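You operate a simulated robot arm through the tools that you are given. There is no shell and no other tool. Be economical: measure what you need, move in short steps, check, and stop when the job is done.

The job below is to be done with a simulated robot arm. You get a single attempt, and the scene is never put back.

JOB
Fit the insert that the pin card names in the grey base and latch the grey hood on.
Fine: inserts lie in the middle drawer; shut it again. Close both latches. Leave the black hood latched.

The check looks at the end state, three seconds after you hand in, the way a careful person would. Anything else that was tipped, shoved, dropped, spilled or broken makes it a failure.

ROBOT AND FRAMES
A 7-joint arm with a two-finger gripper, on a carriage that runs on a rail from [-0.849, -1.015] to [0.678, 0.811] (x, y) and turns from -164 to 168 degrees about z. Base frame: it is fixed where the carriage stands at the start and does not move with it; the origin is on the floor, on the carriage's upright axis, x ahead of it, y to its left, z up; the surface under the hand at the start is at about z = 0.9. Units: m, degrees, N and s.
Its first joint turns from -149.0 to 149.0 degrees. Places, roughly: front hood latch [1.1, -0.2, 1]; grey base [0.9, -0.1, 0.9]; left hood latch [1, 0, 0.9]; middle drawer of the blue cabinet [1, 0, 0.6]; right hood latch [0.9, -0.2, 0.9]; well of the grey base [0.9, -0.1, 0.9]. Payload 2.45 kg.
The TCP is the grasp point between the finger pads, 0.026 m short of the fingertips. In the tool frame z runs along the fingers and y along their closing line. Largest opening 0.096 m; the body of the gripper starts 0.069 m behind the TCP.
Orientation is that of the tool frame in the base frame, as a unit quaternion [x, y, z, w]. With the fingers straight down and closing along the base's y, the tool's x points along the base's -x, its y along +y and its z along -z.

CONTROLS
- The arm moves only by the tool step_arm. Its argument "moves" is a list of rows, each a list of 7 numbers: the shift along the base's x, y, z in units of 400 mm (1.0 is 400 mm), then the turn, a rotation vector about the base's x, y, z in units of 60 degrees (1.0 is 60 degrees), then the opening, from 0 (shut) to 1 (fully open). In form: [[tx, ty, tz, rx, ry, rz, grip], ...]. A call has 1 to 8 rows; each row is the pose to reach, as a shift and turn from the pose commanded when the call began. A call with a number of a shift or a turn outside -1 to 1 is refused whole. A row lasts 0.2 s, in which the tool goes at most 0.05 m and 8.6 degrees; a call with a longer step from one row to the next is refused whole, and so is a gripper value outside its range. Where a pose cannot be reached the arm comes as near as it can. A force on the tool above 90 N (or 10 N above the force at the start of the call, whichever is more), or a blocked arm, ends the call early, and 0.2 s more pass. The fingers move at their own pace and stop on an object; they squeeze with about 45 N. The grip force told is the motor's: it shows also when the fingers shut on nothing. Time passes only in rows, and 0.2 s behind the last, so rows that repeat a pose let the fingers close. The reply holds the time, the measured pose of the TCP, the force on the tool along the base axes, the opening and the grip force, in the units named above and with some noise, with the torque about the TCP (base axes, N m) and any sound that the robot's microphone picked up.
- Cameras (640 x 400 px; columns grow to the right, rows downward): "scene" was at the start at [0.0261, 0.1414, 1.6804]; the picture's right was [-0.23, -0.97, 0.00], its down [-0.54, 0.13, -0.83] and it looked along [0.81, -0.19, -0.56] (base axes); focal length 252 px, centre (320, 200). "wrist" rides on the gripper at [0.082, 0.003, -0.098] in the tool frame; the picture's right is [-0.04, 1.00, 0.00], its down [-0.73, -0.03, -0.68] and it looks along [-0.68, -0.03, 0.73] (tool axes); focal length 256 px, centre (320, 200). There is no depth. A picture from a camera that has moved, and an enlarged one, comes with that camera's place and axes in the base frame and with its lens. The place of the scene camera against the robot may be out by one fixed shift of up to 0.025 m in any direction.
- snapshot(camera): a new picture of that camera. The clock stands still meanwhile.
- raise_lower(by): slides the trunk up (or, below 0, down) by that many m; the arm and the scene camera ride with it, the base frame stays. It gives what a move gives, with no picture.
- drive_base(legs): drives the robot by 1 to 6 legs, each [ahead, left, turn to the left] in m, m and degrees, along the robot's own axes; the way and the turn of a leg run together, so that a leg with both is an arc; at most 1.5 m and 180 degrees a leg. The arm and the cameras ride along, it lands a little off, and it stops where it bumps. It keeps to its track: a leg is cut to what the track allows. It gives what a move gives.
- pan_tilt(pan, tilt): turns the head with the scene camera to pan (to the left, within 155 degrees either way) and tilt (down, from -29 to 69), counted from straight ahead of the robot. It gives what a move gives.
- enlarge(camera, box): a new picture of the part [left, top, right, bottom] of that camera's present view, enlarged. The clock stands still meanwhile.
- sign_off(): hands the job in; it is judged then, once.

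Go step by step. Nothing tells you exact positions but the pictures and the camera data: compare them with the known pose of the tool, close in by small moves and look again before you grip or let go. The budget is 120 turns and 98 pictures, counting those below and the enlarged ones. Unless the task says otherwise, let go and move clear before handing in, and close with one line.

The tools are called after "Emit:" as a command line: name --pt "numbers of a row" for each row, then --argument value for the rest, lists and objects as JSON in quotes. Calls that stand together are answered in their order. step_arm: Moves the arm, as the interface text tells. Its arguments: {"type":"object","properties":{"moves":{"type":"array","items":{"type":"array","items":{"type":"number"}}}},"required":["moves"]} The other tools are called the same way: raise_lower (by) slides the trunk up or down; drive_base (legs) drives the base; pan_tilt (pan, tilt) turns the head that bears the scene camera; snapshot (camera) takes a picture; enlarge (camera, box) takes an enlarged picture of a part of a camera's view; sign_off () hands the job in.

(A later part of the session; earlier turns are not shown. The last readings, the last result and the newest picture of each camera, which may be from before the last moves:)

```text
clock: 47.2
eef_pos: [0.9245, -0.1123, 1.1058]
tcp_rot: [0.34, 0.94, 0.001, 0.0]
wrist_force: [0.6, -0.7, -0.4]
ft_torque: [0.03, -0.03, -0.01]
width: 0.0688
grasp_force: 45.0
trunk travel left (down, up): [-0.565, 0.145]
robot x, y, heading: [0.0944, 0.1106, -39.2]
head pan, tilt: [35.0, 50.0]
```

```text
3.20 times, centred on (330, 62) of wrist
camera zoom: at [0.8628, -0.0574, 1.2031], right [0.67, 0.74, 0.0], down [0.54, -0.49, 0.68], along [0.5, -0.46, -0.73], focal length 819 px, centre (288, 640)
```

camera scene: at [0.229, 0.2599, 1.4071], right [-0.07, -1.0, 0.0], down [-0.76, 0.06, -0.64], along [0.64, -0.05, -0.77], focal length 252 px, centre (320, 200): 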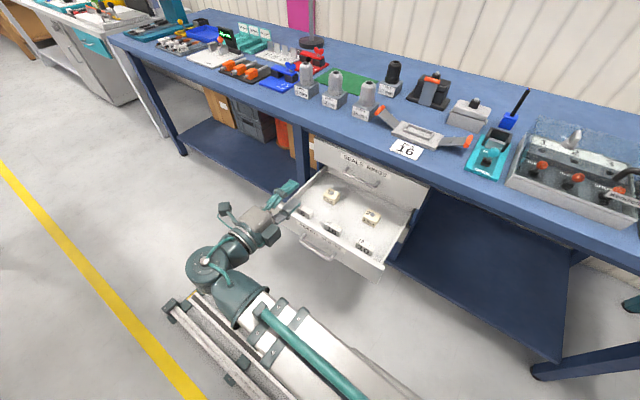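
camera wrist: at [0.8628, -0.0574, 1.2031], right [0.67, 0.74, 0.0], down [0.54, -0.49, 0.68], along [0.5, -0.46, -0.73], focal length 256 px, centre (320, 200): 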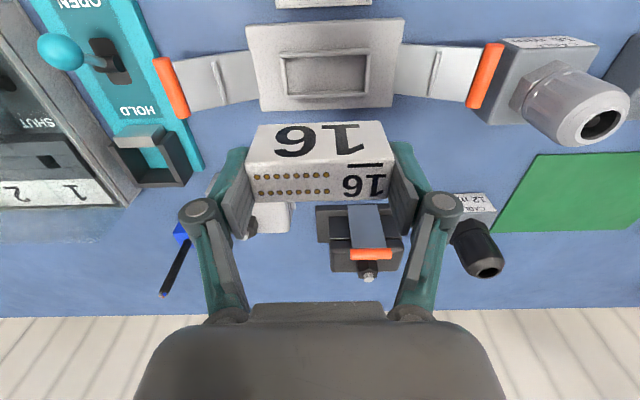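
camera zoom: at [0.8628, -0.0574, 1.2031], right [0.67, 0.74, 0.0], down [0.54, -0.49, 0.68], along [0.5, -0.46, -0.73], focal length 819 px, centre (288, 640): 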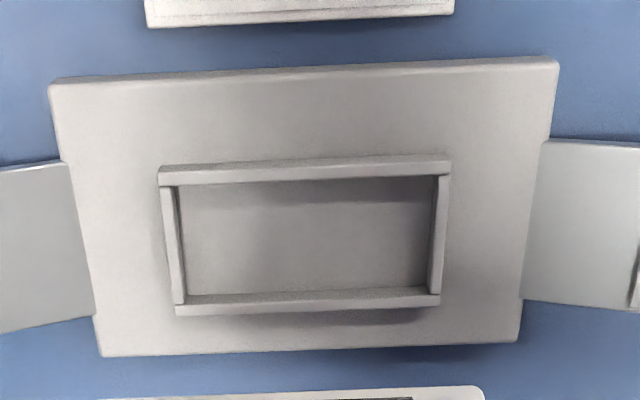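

Well floor is at z≈0.911, centre ≈ (0.933,-0.114), axis 50° – matching the insert. Moving above it and down to about 3.5 cm clearance.

Emit:
step_arm --pt "0.034 -0.016 0 0 0 0 0.4" --pt "0.034 -0.016 -0.1 0 0 0 0.4" --pt "0.034 -0.016 -0.2 0 0 0 0.4" --pt "0.034 -0.016 -0.3 0 0 0 0.4" --pt "0.034 -0.016 -0.31 0 0 0 0.4"

Emit:
snapshot --camera "wrist"

```text
clock: 48.4
eef_pos: [0.9346, -0.1202, 0.9795]
tcp_rot: [0.341, 0.94, 0.0, 0.0]
wrist_force: [-0.5, 0.5, -0.9]
ft_torque: [0.0, -0.01, 0.02]
width: 0.069
grasp_force: 44.7
trunk travel left (down, up): [-0.565, 0.145]
robot x, y, heading: [0.0936, 0.1121, -39.3]
head pan, tilt: [35.0, 50.0]
```

```text
61 pictures are left
camera wrist: at [0.874, -0.0653, 1.0781], right [0.67, 0.74, 0.0], down [0.54, -0.49, 0.68], along [0.5, -0.46, -0.73], focal length 256 px, centre (320, 200)
```

wrist: 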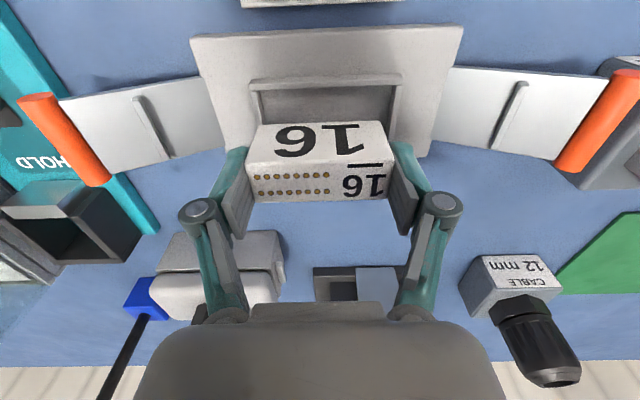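

Alignment is within a few millimetres; small lateral fix, then lowering the insert into the frame slowly.

Emit:
step_arm --pt "0.0055 0.0068 0 0 0 0 0.4" --pt "0.0055 0.0068 -0.03 0 0 0 0.4" --pt "0.0055 0.0068 -0.055 0 0 0 0.4" --pt "0.0055 0.0068 -0.065 0 0 0 0.4" --pt "0.0055 0.0068 -0.075 0 0 0 0.4" --pt "0.0055 0.0068 -0.082 0 0 0 0.4"

Emit:
snapshot --camera "wrist"

```text
clock: 49.8
eef_pos: [0.937, -0.1181, 0.9519]
tcp_rot: [0.34, 0.94, 0.001, 0.002]
wrist_force: [-0.8, 3.9, 37.0]
ft_torque: [-0.06, -0.26, 0.04]
width: 0.0695
grasp_force: 45.0
trunk travel left (down, up): [-0.565, 0.145]
robot x, y, heading: [0.0966, 0.1109, -39.2]
head pan, tilt: [35.0, 50.0]
```

```text
60 pictures are left
camera wrist: at [0.875, -0.0625, 1.0492], right [0.67, 0.74, 0.0], down [0.54, -0.49, 0.68], along [0.51, -0.46, -0.73], focal length 256 px, centre (320, 200)
```

wrist: 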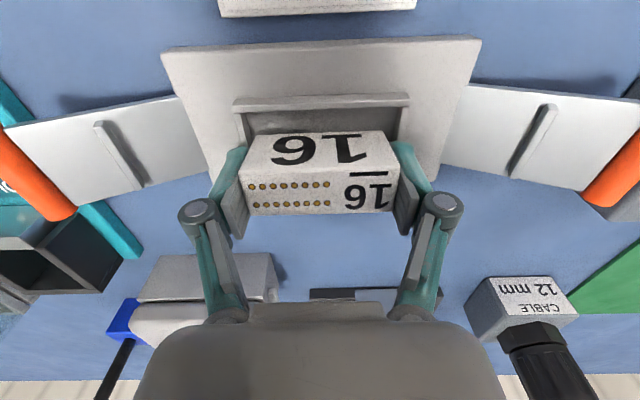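

Contact earlier than expected and the insert slid a little in the grip; it may sit on the rear rim. Zooming in.

Emit:
enlarge --camera "wrist" --box '[200, 70, 440, 220]'

```text
2.67 times, centred on (320, 145) of wrist
camera zoom: at [0.875, -0.0625, 1.0492], right [0.67, 0.74, 0.0], down [0.54, -0.49, 0.68], along [0.51, -0.46, -0.73], focal length 683 px, centre (320, 347)
```

zoom: 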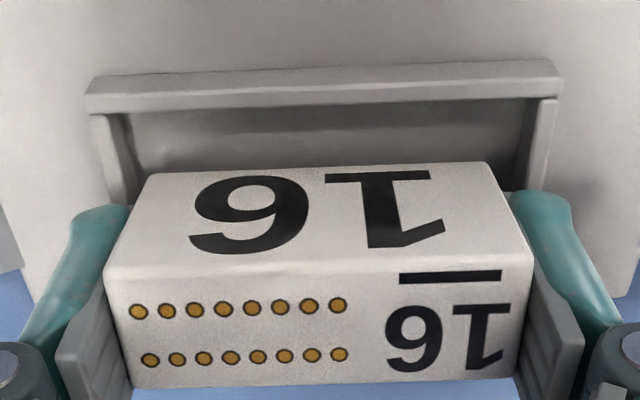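

The insert's rear bottom edge rests on the rear rim (~7 mm too far), and it slid up flush with the fingertips. I'll set it on the free bench area behind the base and regrip it higher.

Emit:
step_arm --pt "0 0 0.08 0 0 0 0.4" --pt "0.088 -0.041 0.09 0 0 0 0.4" --pt "0.176 -0.082 0.09 0 0 0 0.4" --pt "0.176 -0.082 0.09 0 0 0 0.4"

Emit:
snapshot --camera "wrist"

```text
clock: 50.8
eef_pos: [1.008, -0.153, 0.986]
tcp_rot: [0.341, 0.94, 0.0, -0.001]
wrist_force: [-0.3, -0.2, -0.5]
ft_torque: [-0.01, 0.0, 0.0]
width: 0.069
grasp_force: 44.7
trunk travel left (down, up): [-0.565, 0.145]
robot x, y, heading: [0.0956, 0.1134, -39.2]
head pan, tilt: [35.0, 50.0]
```

```text
58 pictures are left
camera wrist: at [0.9472, -0.0974, 1.0834], right [0.67, 0.74, 0.0], down [0.54, -0.49, 0.68], along [0.5, -0.46, -0.73], focal length 256 px, centre (320, 200)
```

wrist: 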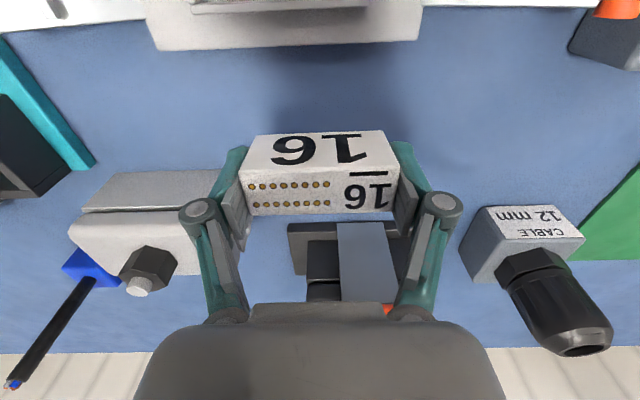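

There's room; nudging 12 mm away from the hood and setting the insert down.

Emit:
step_arm --pt "0.019 0.023 0 0 0 0 0.4" --pt "0.019 0.023 -0.1 0 0 0 0.4" --pt "0.019 0.023 -0.13 0 0 0 0.4" --pt "0.019 0.023 -0.14 0 0 0 0.4" --pt "0.019 0.023 -0.148 0 0 0 0.4" --pt "0.019 0.023 -0.155 0 0 0 0.4"

```text
clock: 52.2
eef_pos: [1.0144, -0.142, 0.9258]
tcp_rot: [0.34, 0.94, -0.001, 0.002]
wrist_force: [8.4, -3.9, 33.2]
ft_torque: [0.16, 0.16, -0.04]
width: 0.0692
grasp_force: 45.0
trunk travel left (down, up): [-0.565, 0.145]
robot x, y, heading: [0.094, 0.1133, -39.1]
head pan, tilt: [35.0, 50.0]
```

Insert is on the bench. Opening, rising 27 mm, and regripping only the top part.

Emit:
step_arm --pt "0 0 0.004 0 0 0 0.9" --pt "0 0 0.004 0 0 0 0.9" --pt "0 0 0.068 0 0 0 0.9" --pt "0 0 0.068 0 0 0 0.9" --pt "0 0 0.068 0 0 0 0.5" --pt "0 0 0.068 0 0 0 0.5" --pt "0 0 0.068 0 0 0 0.5"

Emit:
snapshot --camera "wrist"

```text
clock: 53.8
eef_pos: [1.0143, -0.1408, 0.9485]
tcp_rot: [0.341, 0.94, 0.0, 0.0]
wrist_force: [0.6, 0.6, 0.4]
ft_torque: [0.0, 0.02, 0.03]
width: 0.069
grasp_force: 45.4
trunk travel left (down, up): [-0.565, 0.145]
robot x, y, heading: [0.0949, 0.1121, -38.9]
head pan, tilt: [35.0, 50.0]
```

```text
57 pictures are left
camera wrist: at [0.954, -0.0863, 1.0469], right [0.67, 0.74, 0.0], down [0.54, -0.49, 0.68], along [0.5, -0.46, -0.73], focal length 256 px, centre (320, 200)
```

wrist: 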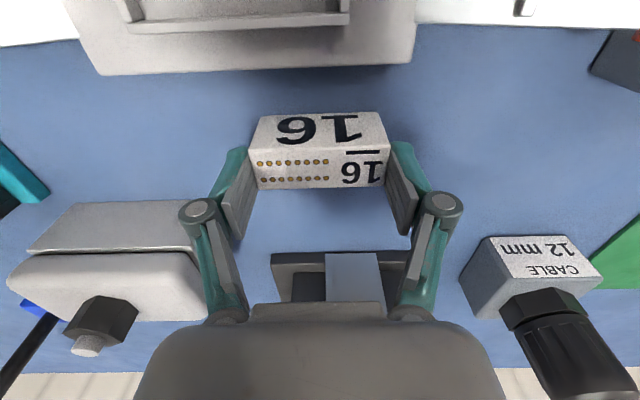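

Held by the top. Zooming to measure the insert's pose in the hand.

Emit:
enlarge --camera "wrist" --box '[220, 90, 420, 215]'

```text
3.20 times, centred on (320, 152) of wrist
camera zoom: at [0.954, -0.0863, 1.0469], right [0.67, 0.74, 0.0], down [0.54, -0.49, 0.68], along [0.5, -0.46, -0.73], focal length 819 px, centre (320, 352)
```

zoom: 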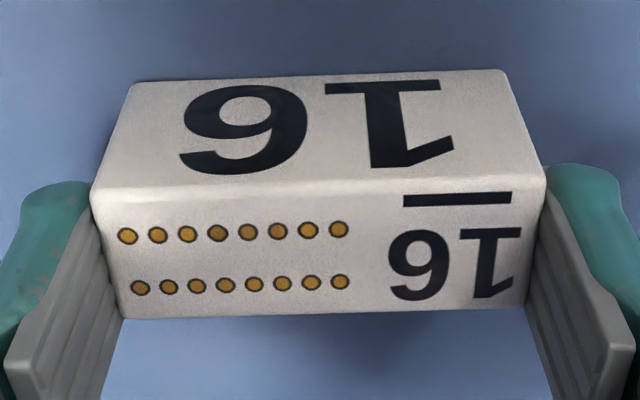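

Insert bottom is 46 mm below TCP, centre 4 mm robot-side of TCP – plenty of margin now. Carrying it back above the well.

Emit:
step_arm --pt "0 0 0.12 0 0 0 0.5" --pt "-0.1 0.033 0.14 0 0 0 0.5" --pt "-0.201 0.067 0.14 0 0 0 0.5" --pt "-0.201 0.067 0.105 0 0 0 0.5" --pt "-0.201 0.067 0.105 0 0 0 0.5"

Emit:
enlarge --camera "wrist" --box '[200, 50, 440, 200]'

```text
clock: 55.0
eef_pos: [0.9345, -0.1145, 0.9881]
tcp_rot: [0.34, 0.94, 0.001, 0.001]
wrist_force: [0.2, 0.0, -0.3]
ft_torque: [-0.03, 0.06, -0.01]
width: 0.0691
grasp_force: 45.3
trunk travel left (down, up): [-0.565, 0.145]
robot x, y, heading: [0.0942, 0.1139, -39.0]
head pan, tilt: [35.0, 50.0]
```

```text
2.67 times, centred on (320, 125) of wrist
camera zoom: at [0.8732, -0.0596, 1.0877], right [0.67, 0.74, 0.0], down [0.54, -0.49, 0.68], along [0.5, -0.46, -0.73], focal length 683 px, centre (320, 400)
```

zoom: 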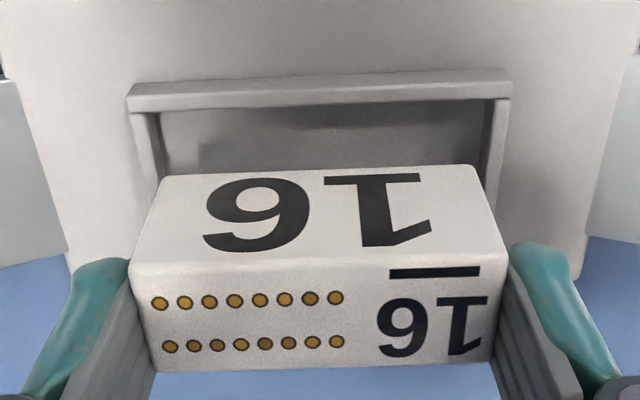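

The insert is centred over the well within ~1 mm. Lowering it in.

Emit:
step_arm --pt "0 0 -0.03 0 0 0 0.5" --pt "0 0 -0.05 0 0 0 0.5" --pt "0 0 -0.06 0 0 0 0.5" --pt "0 0 -0.07 0 0 0 0.5" --pt "0 0 -0.076 0 0 0 0.5"

Emit:
enlarge --camera "wrist" --box '[200, 70, 440, 220]'

```text
clock: 56.2
eef_pos: [0.9361, -0.1152, 0.9622]
tcp_rot: [0.34, 0.94, 0.0, 0.002]
wrist_force: [3.8, -0.4, 15.8]
ft_torque: [-0.15, 0.12, 0.0]
width: 0.069
grasp_force: 45.2
trunk travel left (down, up): [-0.565, 0.145]
robot x, y, heading: [0.0944, 0.112, -39.3]
head pan, tilt: [35.0, 50.0]
```

```text
2.67 times, centred on (320, 145) of wrist
camera zoom: at [0.874, -0.06, 1.0606], right [0.67, 0.74, 0.0], down [0.54, -0.49, 0.68], along [0.51, -0.46, -0.73], focal length 683 px, centre (320, 347)
```

zoom: 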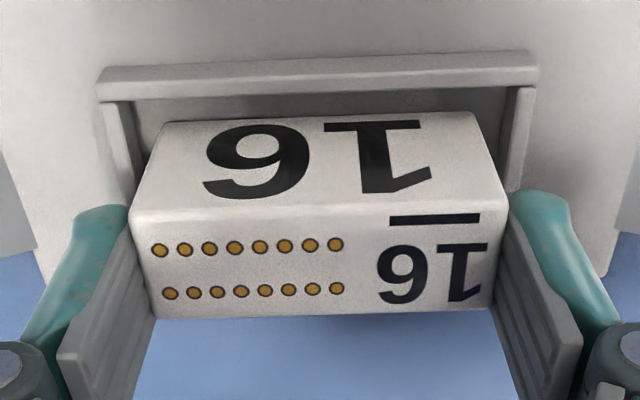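

Contact at z_bottom≈0.916, about 9 mm below the rim contact earlier, so it's on the well floor. Releasing and rising to inspect.

Emit:
step_arm --pt "0 0 0.004 0 0 0 0.95" --pt "0 0 0.004 0 0 0 0.95" --pt "0 0 0.1 0 0 0 0.95" --pt "-0.05 0.04 0.2 0 0 0 0.95" --pt "-0.1 0.08 0.25 0 0 0 0.95" --pt "-0.1 0.08 0.25 0 0 0 0.95"

Emit:
enlarge --camera "wrist" --box '[160, 40, 480, 240]'

```text
clock: 57.6
eef_pos: [0.8953, -0.0847, 1.0593]
tcp_rot: [0.341, 0.94, 0.0, 0.0]
wrist_force: [-0.3, -0.2, 0.6]
ft_torque: [-0.04, -0.03, -0.01]
width: 0.0911
grasp_force: 0.0
trunk travel left (down, up): [-0.565, 0.145]
robot x, y, heading: [0.0929, 0.1113, -39.2]
head pan, tilt: [35.0, 50.0]
```

```text
2.00 times, centred on (320, 140) of wrist
camera zoom: at [0.8339, -0.0293, 1.1584], right [0.67, 0.74, 0.0], down [0.54, -0.49, 0.68], along [0.5, -0.46, -0.73], focal length 512 px, centre (320, 320)
```

zoom: 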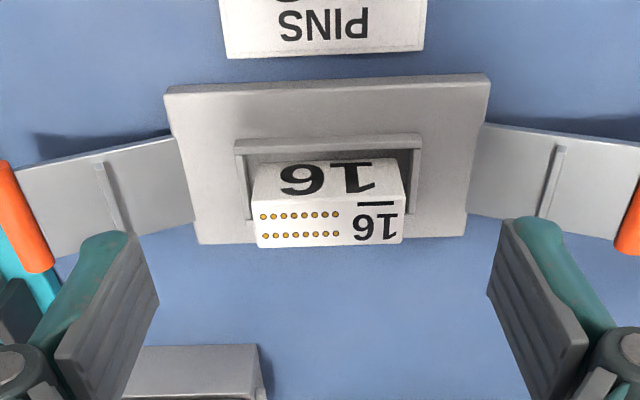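

The insert looks upright within the frame. Checking with the scene camera.

Emit:
pan_tilt --pan 20 --tilt 40

Emit:
snapshot --camera "scene"

```text
clock: 58.4
eef_pos: [0.8964, -0.0855, 1.0603]
tcp_rot: [0.34, 0.94, 0.0, -0.001]
wrist_force: [0.5, 0.3, -0.3]
ft_torque: [-0.01, 0.0, 0.0]
width: 0.0913
grasp_force: 0.1
trunk travel left (down, up): [-0.565, 0.145]
robot x, y, heading: [0.0932, 0.1128, -39.1]
head pan, tilt: [20.0, 40.0]
```

```text
52 pictures are left
camera scene: at [0.2324, 0.2377, 1.5613], right [-0.33, -0.94, 0.0], down [-0.61, 0.21, -0.77], along [0.72, -0.25, -0.64], focal length 252 px, centre (320, 200)
```

scene: 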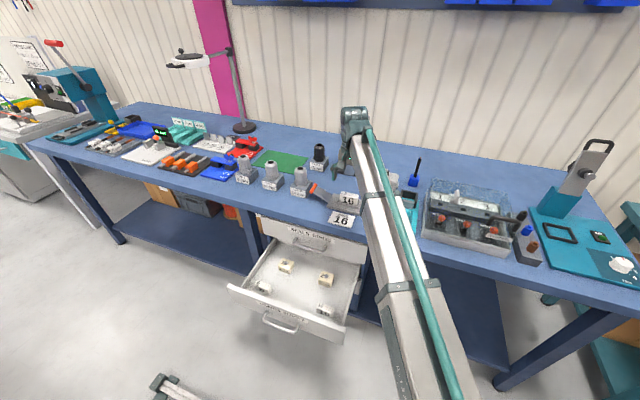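

Emit:
enlarge --camera "scene" --box '[300, 165, 380, 235]'

```text
5.71 times, centred on (340, 200) of scene
camera zoom: at [0.2324, 0.2377, 1.5613], right [-0.33, -0.94, 0.0], down [-0.61, 0.21, -0.77], along [0.72, -0.25, -0.64], focal length 1439 px, centre (206, 200)
```

zoom: 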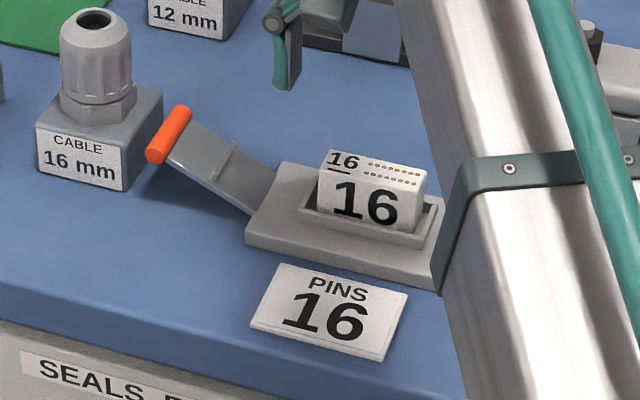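

The insert is seated in the frame. Next: raise the arm, drive along the bench to face the grey hood.

Emit:
raise_lower --by 0.14

Emit:
drive_base --legs '[[0, 0.27, -0.8]]'

```text
clock: 60.0
eef_pos: [0.8949, -0.0854, 1.2007]
tcp_rot: [0.34, 0.94, 0.0, 0.0]
wrist_force: [-0.3, 0.2, 0.4]
ft_torque: [0.02, 0.01, 0.0]
width: 0.0912
grasp_force: 0.1
trunk travel left (down, up): [-0.705, 0.005]
robot x, y, heading: [0.0957, 0.1142, -39.3]
head pan, tilt: [20.0, 40.0]
```

```text
clock: 62.0
eef_pos: [1.0664, 0.1112, 1.1988]
tcp_rot: [0.347, 0.938, 0.0, 0.0]
wrist_force: [0.3, 0.2, 0.6]
ft_torque: [-0.06, 0.0, 0.04]
width: 0.0909
grasp_force: 0.0
trunk travel left (down, up): [-0.705, 0.005]
robot x, y, heading: [0.2677, 0.3234, -39.7]
head pan, tilt: [20.0, 40.0]
```

Now moving over the hood while yawing the tool by -90° so the fingers close across the hood.

Emit:
step_arm --pt "-0.0188 -0.0793 -0.0104 0 0 -0.125 0.95" --pt "-0.0376 -0.1586 -0.0208 0 0 -0.25 0.95" --pt "-0.0564 -0.2379 -0.0312 0 0 -0.375 0.95" --pt "-0.0752 -0.3172 -0.0416 0 0 -0.5 0.95" --pt "-0.094 -0.3965 -0.052 0 0 -0.625 0.95" --pt "-0.1128 -0.4758 -0.0624 0 0 -0.75 0.95" --pt "-0.1316 -0.5551 -0.0728 0 0 -0.875 0.95" --pt "-0.1504 -0.6344 -0.0832 0 0 -1.0 0.95"

Emit:
step_arm --pt "-0.0188 -0.0793 -0.0104 0 0 -0.125 0.95" --pt "-0.0376 -0.1586 -0.0208 0 0 -0.25 0.95" --pt "-0.0564 -0.2379 -0.0312 0 0 -0.375 0.95" --pt "-0.0752 -0.3172 -0.0416 0 0 -0.49 0.95" --pt "-0.0752 -0.3172 -0.0416 0 0 -0.49 0.95"

Emit:
snapshot --camera "wrist"

```text
clock: 63.8
eef_pos: [1.0064, -0.1445, 1.1665]
tcp_rot: [0.77, 0.639, 0.0, 0.0]
wrist_force: [0.3, 0.5, 0.8]
ft_torque: [0.0, 0.0, 0.01]
width: 0.0911
grasp_force: 0.1
trunk travel left (down, up): [-0.705, 0.005]
robot x, y, heading: [0.2675, 0.3198, -39.7]
head pan, tilt: [20.0, 40.0]
```

```text
clock: 65.0
eef_pos: [0.9732, -0.2681, 1.1498]
tcp_rot: [0.907, 0.422, -0.001, 0.001]
wrist_force: [0.2, 0.3, 0.4]
ft_torque: [0.0, 0.01, 0.05]
width: 0.0913
grasp_force: 0.0
trunk travel left (down, up): [-0.705, 0.005]
robot x, y, heading: [0.2687, 0.3197, -40.2]
head pan, tilt: [20.0, 40.0]
```

```text
50 pictures are left
camera wrist: at [1.0286, -0.2079, 1.2488], right [0.74, -0.67, 0.0], down [-0.49, -0.54, 0.68], along [-0.46, -0.5, -0.73], focal length 256 px, centre (320, 200)
```

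wrist: 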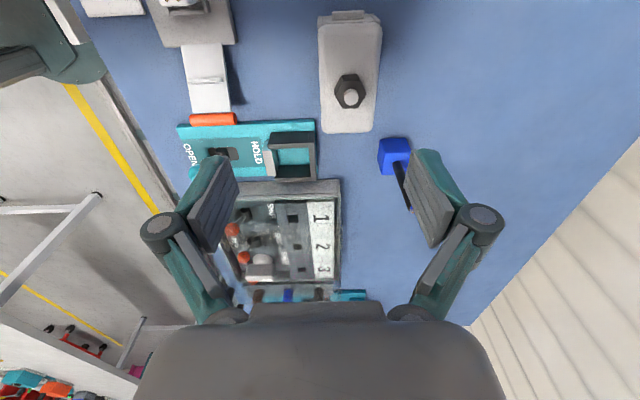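

Fingers are aligned with the hood's long axis; hood gland is at about n≈0.948, a≈0.40. Shifting and descending to z≈1.07.

Emit:
step_arm --pt "0.0255 -0.086 0 0 0 0 1" --pt "0.0255 -0.086 -0.1 0 0 0 1" --pt "0.0255 -0.086 -0.19 0 0 0 1" --pt "0.0255 -0.086 -0.19 0 0 0 1"

Emit:
snapshot --camera "wrist"

```text
clock: 66.0
eef_pos: [0.9845, -0.3027, 1.0701]
tcp_rot: [0.906, 0.423, -0.001, -0.001]
wrist_force: [-0.3, 0.0, 0.2]
ft_torque: [0.04, 0.0, 0.0]
width: 0.0962
grasp_force: 0.0
trunk travel left (down, up): [-0.705, 0.005]
robot x, y, heading: [0.2668, 0.3222, -39.5]
head pan, tilt: [20.0, 40.0]
```

```text
49 pictures are left
camera wrist: at [1.0378, -0.2414, 1.1693], right [0.74, -0.67, 0.0], down [-0.49, -0.54, 0.68], along [-0.46, -0.5, -0.73], focal length 256 px, centre (320, 200)
```

wrist: 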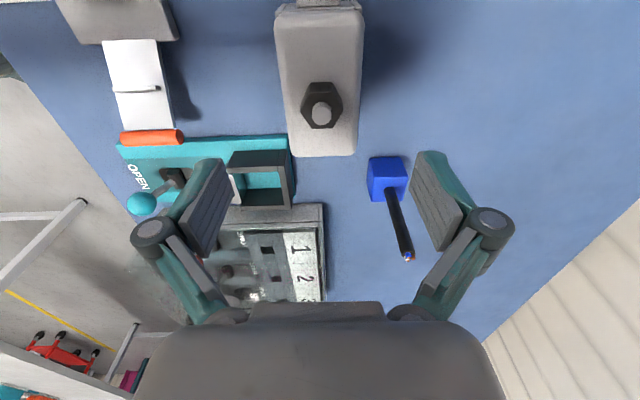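

TCP is over the hood within ~2 mm. Descending partway and checking.

Emit:
step_arm --pt "0 0 -0.1 0 0 0 1" --pt "0 0 -0.2 0 0 0 1" --pt "0 0 -0.2 0 0 0 1"

Emit:
snapshot --camera "wrist"

```text
clock: 66.8
eef_pos: [0.9842, -0.302, 0.9914]
tcp_rot: [0.906, 0.423, 0.0, 0.0]
wrist_force: [-0.2, 0.0, 0.8]
ft_torque: [-0.02, -0.02, 0.02]
width: 0.0961
grasp_force: 0.2
trunk travel left (down, up): [-0.705, 0.005]
robot x, y, heading: [0.2668, 0.3189, -39.9]
head pan, tilt: [20.0, 40.0]
```

```text
48 pictures are left
camera wrist: at [1.0385, -0.2416, 1.0902], right [0.74, -0.67, 0.0], down [-0.49, -0.54, 0.68], along [-0.46, -0.5, -0.73], focal length 256 px, centre (320, 200)
```

wrist: 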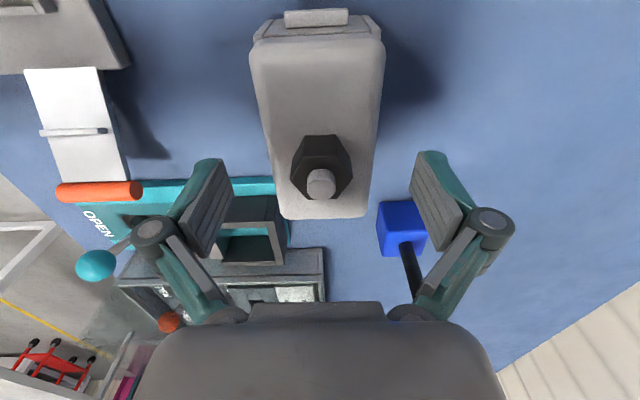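

Good alignment, hood ~66 mm wide, gland tip z≈0.995. Descending to 0.950 and closing on the hood.

Emit:
step_arm --pt "0 0 -0.06 0 0 0 1" --pt "0 0 -0.103 0 0 0 1" --pt "0 0 -0.103 0 0 0 1" --pt "0 0 -0.103 0 0 0 0.4" --pt "0 0 -0.103 0 0 0 0.4" --pt "0 0 -0.103 0 0 0 0.4"

Emit:
snapshot --camera "wrist"

```text
clock: 68.2
eef_pos: [0.9858, -0.3046, 0.9501]
tcp_rot: [0.907, 0.422, 0.0, 0.0]
wrist_force: [0.0, 0.9, 1.1]
ft_torque: [-0.03, -0.03, 0.03]
width: 0.0614
grasp_force: 45.5
trunk travel left (down, up): [-0.705, 0.005]
robot x, y, heading: [0.2665, 0.3206, -40.0]
head pan, tilt: [20.0, 40.0]
```

```text
47 pictures are left
camera wrist: at [1.0396, -0.2428, 1.0489], right [0.74, -0.67, 0.0], down [-0.49, -0.54, 0.68], along [-0.46, -0.5, -0.73], focal length 256 px, centre (320, 200)
```

wrist: 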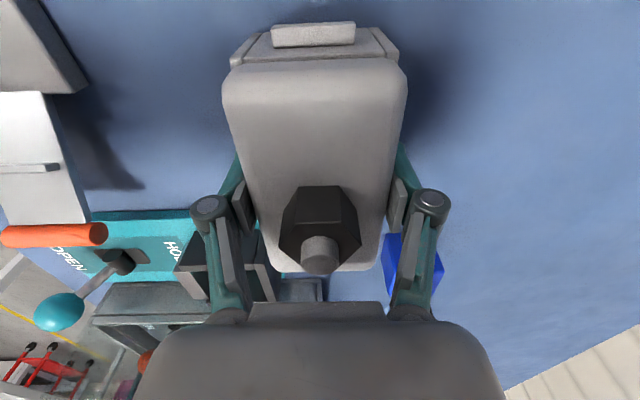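

Hood gripped (0.061). Lifting it and carrying it over the base.

Emit:
step_arm --pt "0 0 0.1 0 0 0 0.4" --pt "0 0 0.2 0 0 0 0.4" --pt "0 0 0.3 0 0 0 0.4" --pt "-0.026 0.097 0.32 0 0 0 0.4" --pt "-0.052 0.195 0.32 0 0 0 0.4" --pt "-0.078 0.292 0.32 0 0 0 0.4" --pt "-0.104 0.39 0.32 0 0 0 0.4" --pt "-0.1305 0.487 0.32 0 0 0 0.4"

Emit:
snapshot --camera "wrist"

Emit:
snapshot --camera "scene"

```text
clock: 70.0
eef_pos: [0.9345, -0.106, 1.0818]
tcp_rot: [0.906, 0.423, -0.001, 0.0]
wrist_force: [0.3, 0.3, -2.0]
ft_torque: [-0.02, 0.02, -0.02]
width: 0.0613
grasp_force: 44.9
trunk travel left (down, up): [-0.705, 0.005]
robot x, y, heading: [0.2656, 0.3143, -39.9]
head pan, tilt: [20.0, 40.0]
```

```text
46 pictures are left
camera wrist: at [0.9873, -0.0445, 1.18], right [0.74, -0.67, 0.0], down [-0.49, -0.54, 0.68], along [-0.46, -0.5, -0.73], focal length 256 px, centre (320, 200)
```

wrist: 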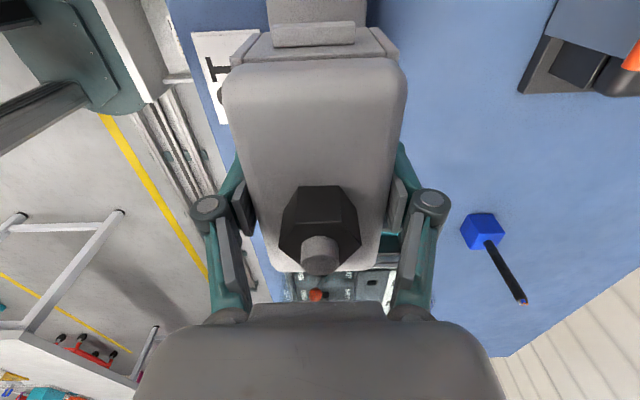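

```text
45 pictures are left
camera scene: at [0.4069, 0.4425, 1.7013], right [-0.34, -0.94, 0.0], down [-0.6, 0.22, -0.77], along [0.72, -0.26, -0.64], focal length 252 px, centre (320, 200)
```

scene: 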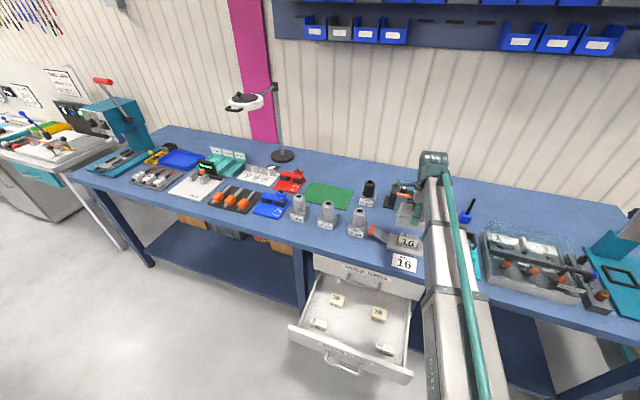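

Zooming from the scene camera to compare hood and base positions.

Emit:
enlarge --camera "scene" --box '[350, 160, 460, 280]'

Emit:
enlarge --camera "wrist" --box '[200, 0, 440, 150]'

```text
3.33 times, centred on (405, 220) of scene
camera zoom: at [0.4069, 0.4425, 1.7013], right [-0.34, -0.94, 0.0], down [-0.6, 0.22, -0.77], along [0.72, -0.26, -0.64], focal length 840 px, centre (37, 133)
```

zoom: 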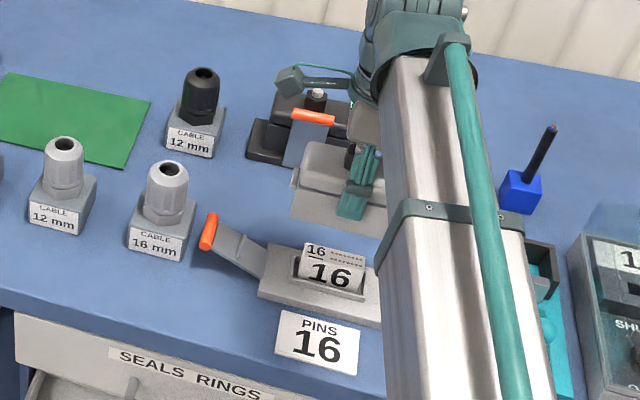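

```text
2.67 times, centred on (320, 75) of wrist
camera zoom: at [0.9873, -0.0445, 1.18], right [0.74, -0.67, 0.0], down [-0.49, -0.54, 0.68], along [-0.46, -0.5, -0.73], focal length 683 px, centre (320, 533)
```

zoom: 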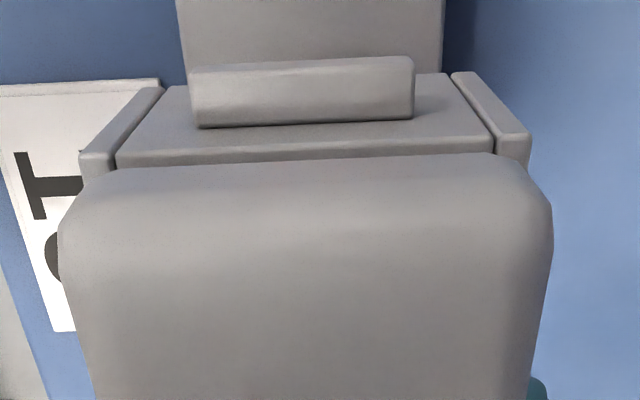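

Hood and base agree in n to about a millimetre; shifting 3 mm along the bench and lowering slowly with the force stop as guard.

Emit:
step_arm --pt "-0.005 -0.006 -0.05 0 0 0 0.4" --pt "-0.005 -0.006 -0.12 0 0 0 0.4" --pt "-0.005 -0.006 -0.17 0 0 0 0.4" --pt "-0.005 -0.006 -0.2 0 0 0 0.4" --pt "-0.005 -0.006 -0.23 0 0 0 0.4" --pt "-0.005 -0.006 -0.255 0 0 0 0.4" --pt "-0.005 -0.006 -0.275 0 0 0 0.4" --pt "-0.005 -0.006 -0.29 0 0 0 0.4"

Emit:
snapshot --camera "wrist"

```text
clock: 71.8
eef_pos: [0.9318, -0.1105, 0.9642]
tcp_rot: [0.906, 0.423, 0.0, 0.0]
wrist_force: [0.3, -0.5, -2.2]
ft_torque: [-0.02, 0.0, 0.01]
width: 0.0613
grasp_force: 45.1
trunk travel left (down, up): [-0.705, 0.005]
robot x, y, heading: [0.2661, 0.3185, -39.8]
head pan, tilt: [20.0, 40.0]
```

```text
42 pictures are left
camera wrist: at [0.9858, -0.0502, 1.0629], right [0.74, -0.67, 0.0], down [-0.49, -0.54, 0.68], along [-0.46, -0.5, -0.73], focal length 256 px, centre (320, 200)
```

wrist: 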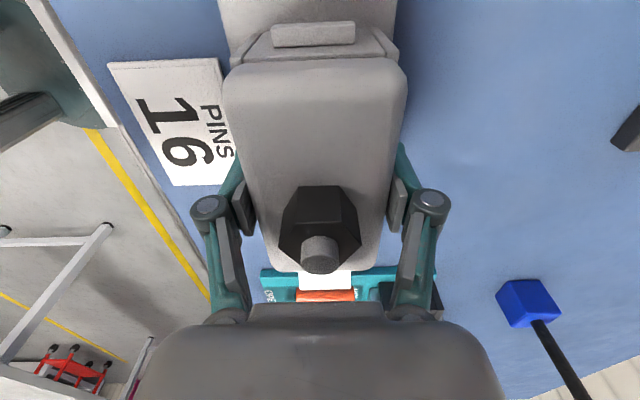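

No contact yet and past the insert top – the hood is going over it. Continuing down to contact.

Emit:
step_arm --pt "0 0 -0.005 0 0 0 0.4" --pt "0 0 -0.01 0 0 0 0.4" --pt "0 0 -0.015 0 0 0 0.4" --pt "0 0 -0.02 0 0 0 0.4" --pt "0 0 -0.025 0 0 0 0.4"

Emit:
enlarge --camera "wrist" --box '[160, 0, 440, 175]'

```text
clock: 73.0
eef_pos: [0.9295, -0.1105, 0.9568]
tcp_rot: [0.907, 0.422, 0.0, 0.0]
wrist_force: [-0.5, -0.4, 28.9]
ft_torque: [0.18, 0.19, 0.02]
width: 0.0616
grasp_force: 44.6
trunk travel left (down, up): [-0.705, 0.005]
robot x, y, heading: [0.2682, 0.3202, -39.8]
head pan, tilt: [20.0, 40.0]
```

```text
2.29 times, centred on (300, 88) of wrist
camera zoom: at [0.984, -0.0497, 1.055], right [0.74, -0.67, 0.0], down [-0.49, -0.54, 0.68], along [-0.46, -0.5, -0.73], focal length 585 px, centre (366, 457)
```

zoom: 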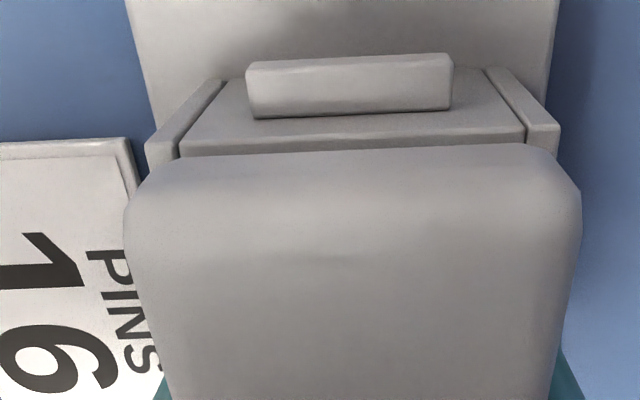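

Contact: the hood sits on the plate (it slid slightly in the grip). Releasing and rising to inspect.

Emit:
step_arm --pt "0 0 0.006 0 0 0 0.4" --pt "0 0 0.006 0 0 0 1" --pt "0 0 0.006 0 0 0 1" --pt "0 0 0.1 0 0 0 1" --pt "0 0 0.2 0 0 0 1" --pt "0 0 0.3 0 0 0 1" --pt "0 0 0.4 0 0 0 1" --pt "0 0 0.4 0 0 0 1"

Emit:
snapshot --camera "wrist"

Emit:
enlarge --camera "scene" --box '[350, 160, 460, 280]'

```text
clock: 74.8
eef_pos: [0.9326, -0.1095, 1.115]
tcp_rot: [0.906, 0.422, -0.001, -0.001]
wrist_force: [0.1, -0.4, -0.5]
ft_torque: [-0.03, 0.01, 0.0]
width: 0.0958
grasp_force: 0.0
trunk travel left (down, up): [-0.705, 0.005]
robot x, y, heading: [0.2656, 0.3203, -40.2]
head pan, tilt: [20.0, 40.0]
```

```text
40 pictures are left
camera wrist: at [0.9873, -0.0479, 1.2134], right [0.74, -0.67, 0.0], down [-0.49, -0.54, 0.68], along [-0.46, -0.5, -0.73], focal length 256 px, centre (320, 200)
```

wrist: 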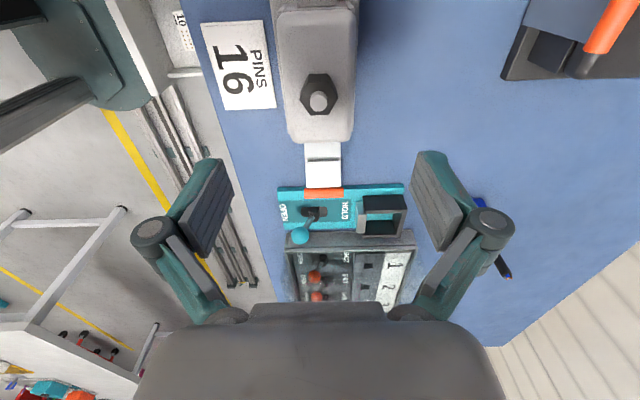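

```text
3.33 times, centred on (405, 220) of scene
camera zoom: at [0.407, 0.4419, 1.7013], right [-0.34, -0.94, 0.0], down [-0.6, 0.22, -0.77], along [0.72, -0.26, -0.64], focal length 840 px, centre (37, 133)
```

zoom: 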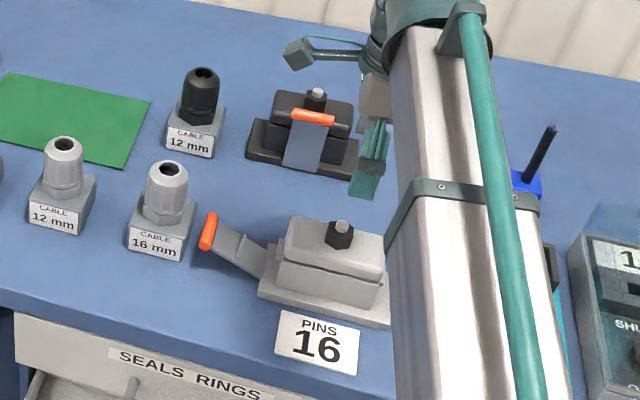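

The hood sits level on the base. Now the latches: I'll use closed fingers tilted 40° below horizontal (pointing into the bench) as a bar to swing each latch up. First the left one: reorient and move before it.

Emit:
step_arm --pt "0.007 0.0637 0 -0.089 -0.1065 0 0.3" --pt "0.014 0.1273 0 -0.178 -0.213 0 0" --pt "0.021 0.191 0 -0.267 -0.3195 0 0" --pt "0.028 0.2547 -0.03 -0.356 -0.426 0 0" --pt "0.035 0.318 -0.08 -0.445 -0.5325 0 0" --pt "0.042 0.382 -0.13 -0.534 -0.639 0 0" --pt "0.042 0.382 -0.1875 -0.534 -0.639 0 0" --pt "0.042 0.382 -0.1875 -0.534 -0.639 0 0"

Emit:
snapshot --camera "wrist"

Emit:
enlarge --camera "scene" --box '[340, 150, 480, 290]'

```text
clock: 76.6
eef_pos: [0.9469, 0.0404, 1.0401]
tcp_rot: [0.822, 0.383, 0.178, 0.383]
wrist_force: [-1.1, -0.4, -0.4]
ft_torque: [0.02, -0.01, 0.04]
width: 0.0001
grasp_force: 28.0
trunk travel left (down, up): [-0.705, 0.005]
robot x, y, heading: [0.2665, 0.3214, -40.0]
head pan, tilt: [20.0, 40.0]
```

```text
38 pictures are left
camera wrist: at [0.943, 0.151, 1.1052], right [0.47, -0.44, 0.77], down [-0.88, -0.22, 0.41], along [-0.02, -0.87, -0.49], focal length 256 px, centre (320, 200)
```

wrist: 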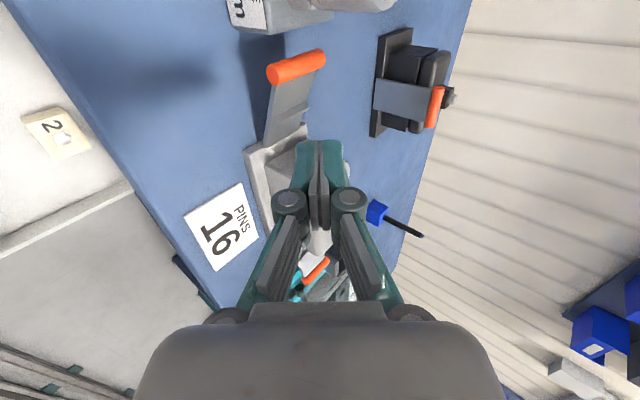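

```text
2.86 times, centred on (410, 220) of scene
camera zoom: at [0.4069, 0.442, 1.7013], right [-0.34, -0.94, 0.0], down [-0.6, 0.22, -0.77], along [0.72, -0.26, -0.64], focal length 720 px, centre (63, 143)
```

zoom: 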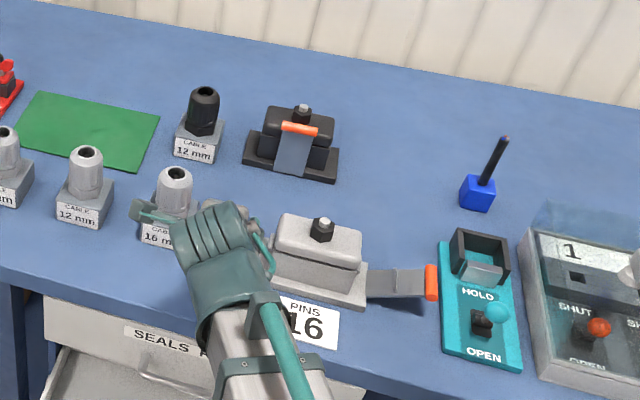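

The left latch handle is at a≈0.658, z≈0.94. Lowering the bar in front of the latch plate.

Emit:
step_arm --pt "0 0 -0.1 0 0 0 0" --pt "0 0 -0.2 0 0 0 0" --pt "0 0 -0.275 0 0 0 0" --pt "0.047 -0.0295 -0.275 0 0 0 0" --pt "0.047 -0.0295 -0.275 0 0 0 0"

Emit:
snapshot --camera "wrist"

Emit:
enlarge --camera "scene" --box '[360, 190, 440, 270]'

```text
clock: 77.8
eef_pos: [0.9668, 0.0292, 0.9321]
tcp_rot: [0.822, 0.383, 0.18, 0.382]
wrist_force: [0.6, 0.2, 0.2]
ft_torque: [0.01, -0.01, 0.01]
width: 0.0
grasp_force: 28.8
trunk travel left (down, up): [-0.705, 0.005]
robot x, y, heading: [0.2656, 0.3198, -39.8]
head pan, tilt: [20.0, 40.0]
```

```text
36 pictures are left
camera wrist: at [0.9617, 0.1396, 0.9975], right [0.47, -0.44, 0.77], down [-0.88, -0.22, 0.41], along [-0.02, -0.87, -0.49], focal length 256 px, centre (320, 200)
```

wrist: 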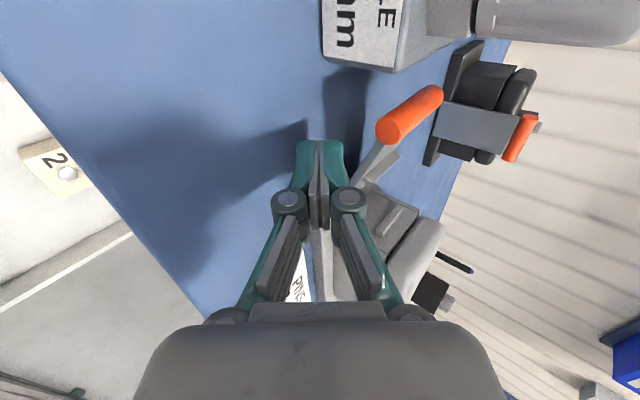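

```text
5.00 times, centred on (400, 230) of scene
camera zoom: at [0.4069, 0.442, 1.7013], right [-0.34, -0.94, 0.0], down [-0.6, 0.22, -0.77], along [0.72, -0.26, -0.64], focal length 1259 px, centre (-80, 50)
```

zoom: 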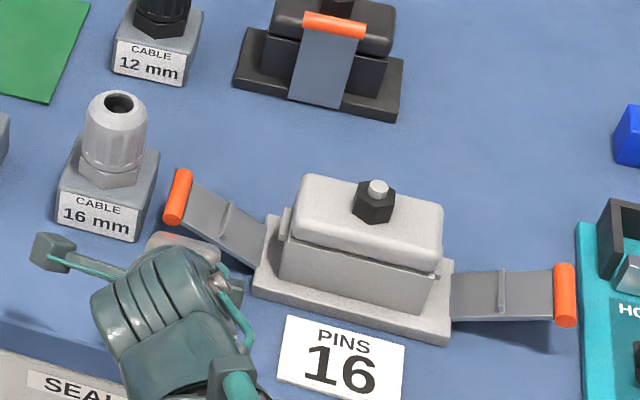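

The bar is in front of and below the latch plate. Advancing under it and beginning to lift.

Emit:
step_arm --pt "0 0 -0.008 0 0 0 0" --pt "0.021 -0.0175 -0.008 0 0 0 0" --pt "0.042 -0.035 -0.008 0 0 0 0" --pt "0.042 -0.035 0.02 0 0 0 0" --pt "0.036 -0.042 0.045 0 0 0 0" --pt "0.029 -0.05 0.07 0 0 0 0"

Emit:
enlarge --camera "scene" --box '[360, 190, 440, 270]'

Emit:
snapshot --camera "wrist"

```text
clock: 79.2
eef_pos: [0.9778, 0.0101, 0.958]
tcp_rot: [0.821, 0.383, 0.179, 0.383]
wrist_force: [-0.2, 1.6, 0.0]
ft_torque: [0.0, -0.01, -0.01]
width: 0.0
grasp_force: 28.8
trunk travel left (down, up): [-0.705, 0.005]
robot x, y, heading: [0.2661, 0.3215, -39.7]
head pan, tilt: [20.0, 40.0]
```

```text
5.00 times, centred on (400, 230) of scene
camera zoom: at [0.4069, 0.4421, 1.7013], right [-0.34, -0.94, 0.0], down [-0.6, 0.22, -0.77], along [0.72, -0.26, -0.64], focal length 1259 px, centre (-80, 50)
```

zoom: 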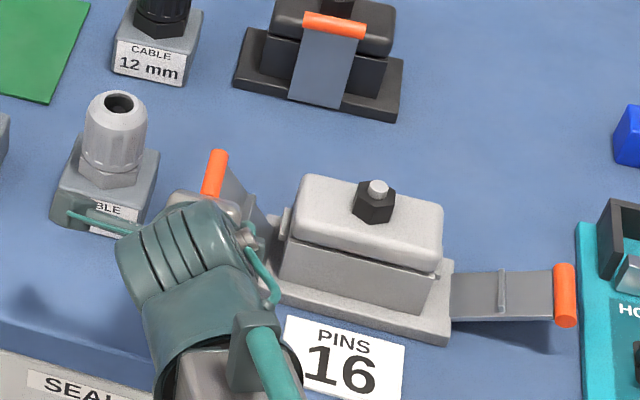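

```text
33 pictures are left
camera wrist: at [0.9735, 0.1204, 1.0236], right [0.47, -0.44, 0.77], down [-0.88, -0.22, 0.41], along [-0.02, -0.87, -0.49], focal length 256 px, centre (320, 200)
```

wrist: 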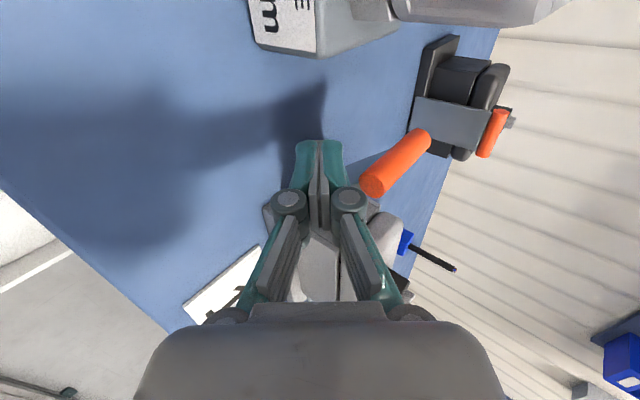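

The latch is swinging up with the bar. Continuing along the arc toward vertical.

Emit:
step_arm --pt "-0.015 -0.018 0.02 0 0 0 0" --pt "-0.03 -0.0355 0.035 0 0 0 0" --pt "-0.044 -0.053 0.048 0 0 0 0" --pt "-0.0585 -0.07 0.055 0 0 0 0" --pt "-0.0665 -0.08 0.058 0 0 0 0" --pt "-0.0745 -0.089 0.06 0 0 0 0"

Emit:
enlarge --camera "scene" --box '[360, 190, 440, 270]'

Emit:
snapshot --camera "wrist"

```text
clock: 80.6
eef_pos: [0.9514, -0.0221, 0.9804]
tcp_rot: [0.821, 0.385, 0.18, 0.382]
wrist_force: [12.7, 18.3, -5.7]
ft_torque: [0.36, -0.14, 0.37]
width: 0.0058
grasp_force: 28.3
trunk travel left (down, up): [-0.705, 0.005]
robot x, y, heading: [0.2648, 0.3197, -39.8]
head pan, tilt: [20.0, 40.0]
```

```text
5.00 times, centred on (400, 230) of scene
camera zoom: at [0.4089, 0.4444, 1.7009], right [-0.34, -0.94, 0.0], down [-0.61, 0.22, -0.77], along [0.72, -0.26, -0.64], focal length 1259 px, centre (-80, 50)
```

zoom: 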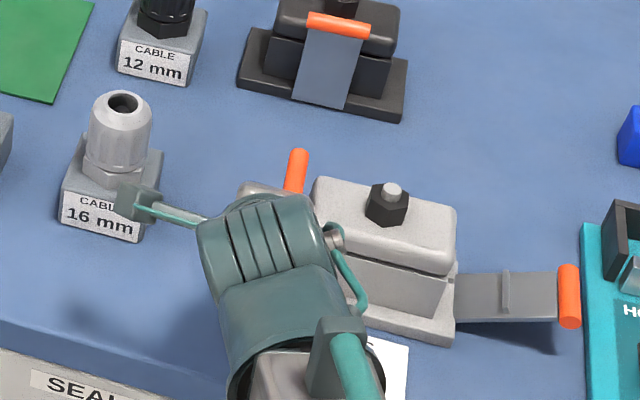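

```text
31 pictures are left
camera wrist: at [0.9465, 0.0878, 1.047], right [0.47, -0.44, 0.77], down [-0.88, -0.22, 0.41], along [-0.01, -0.87, -0.49], focal length 256 px, centre (320, 200)
```

wrist: 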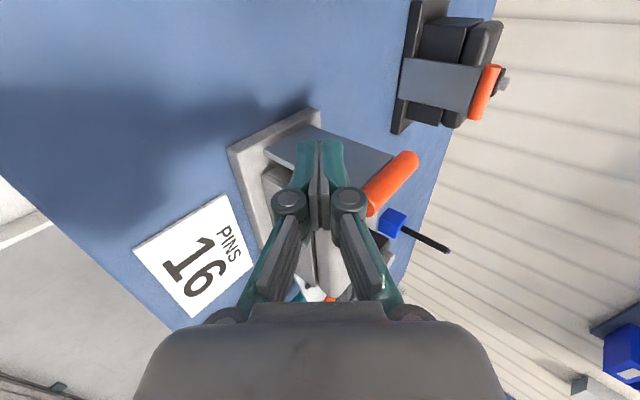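

Latch is near vertical with ~22 N resistance; the hood nudged a few mm. Pushing a little further and watching for a click.

Emit:
step_arm --pt "-0.004 -0.005 0 0 0 0 0" --pt "-0.008 -0.0096 0 0 0 0 0" --pt "-0.012 -0.0144 0 0 0 0 0" --pt "-0.016 -0.0192 0 0 0 0 0"

Emit:
enlarge --camera "scene" --box '[360, 190, 440, 270]'

```text
clock: 81.6
eef_pos: [0.9502, -0.0228, 0.981]
tcp_rot: [0.819, 0.386, 0.185, 0.382]
wrist_force: [43.5, 56.4, -6.6]
ft_torque: [1.45, 0.05, 1.23]
width: 0.0061
grasp_force: 28.7
trunk travel left (down, up): [-0.705, 0.005]
robot x, y, heading: [0.2728, 0.3212, -39.5]
head pan, tilt: [20.0, 40.0]
```

```text
5.00 times, centred on (400, 230) of scene
camera zoom: at [0.4128, 0.4493, 1.7002], right [-0.34, -0.94, 0.01], down [-0.61, 0.21, -0.76], along [0.72, -0.26, -0.64], focal length 1259 px, centre (-80, 50)
```

zoom: 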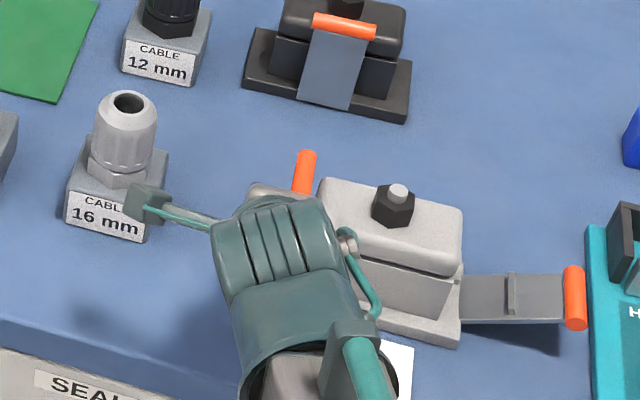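

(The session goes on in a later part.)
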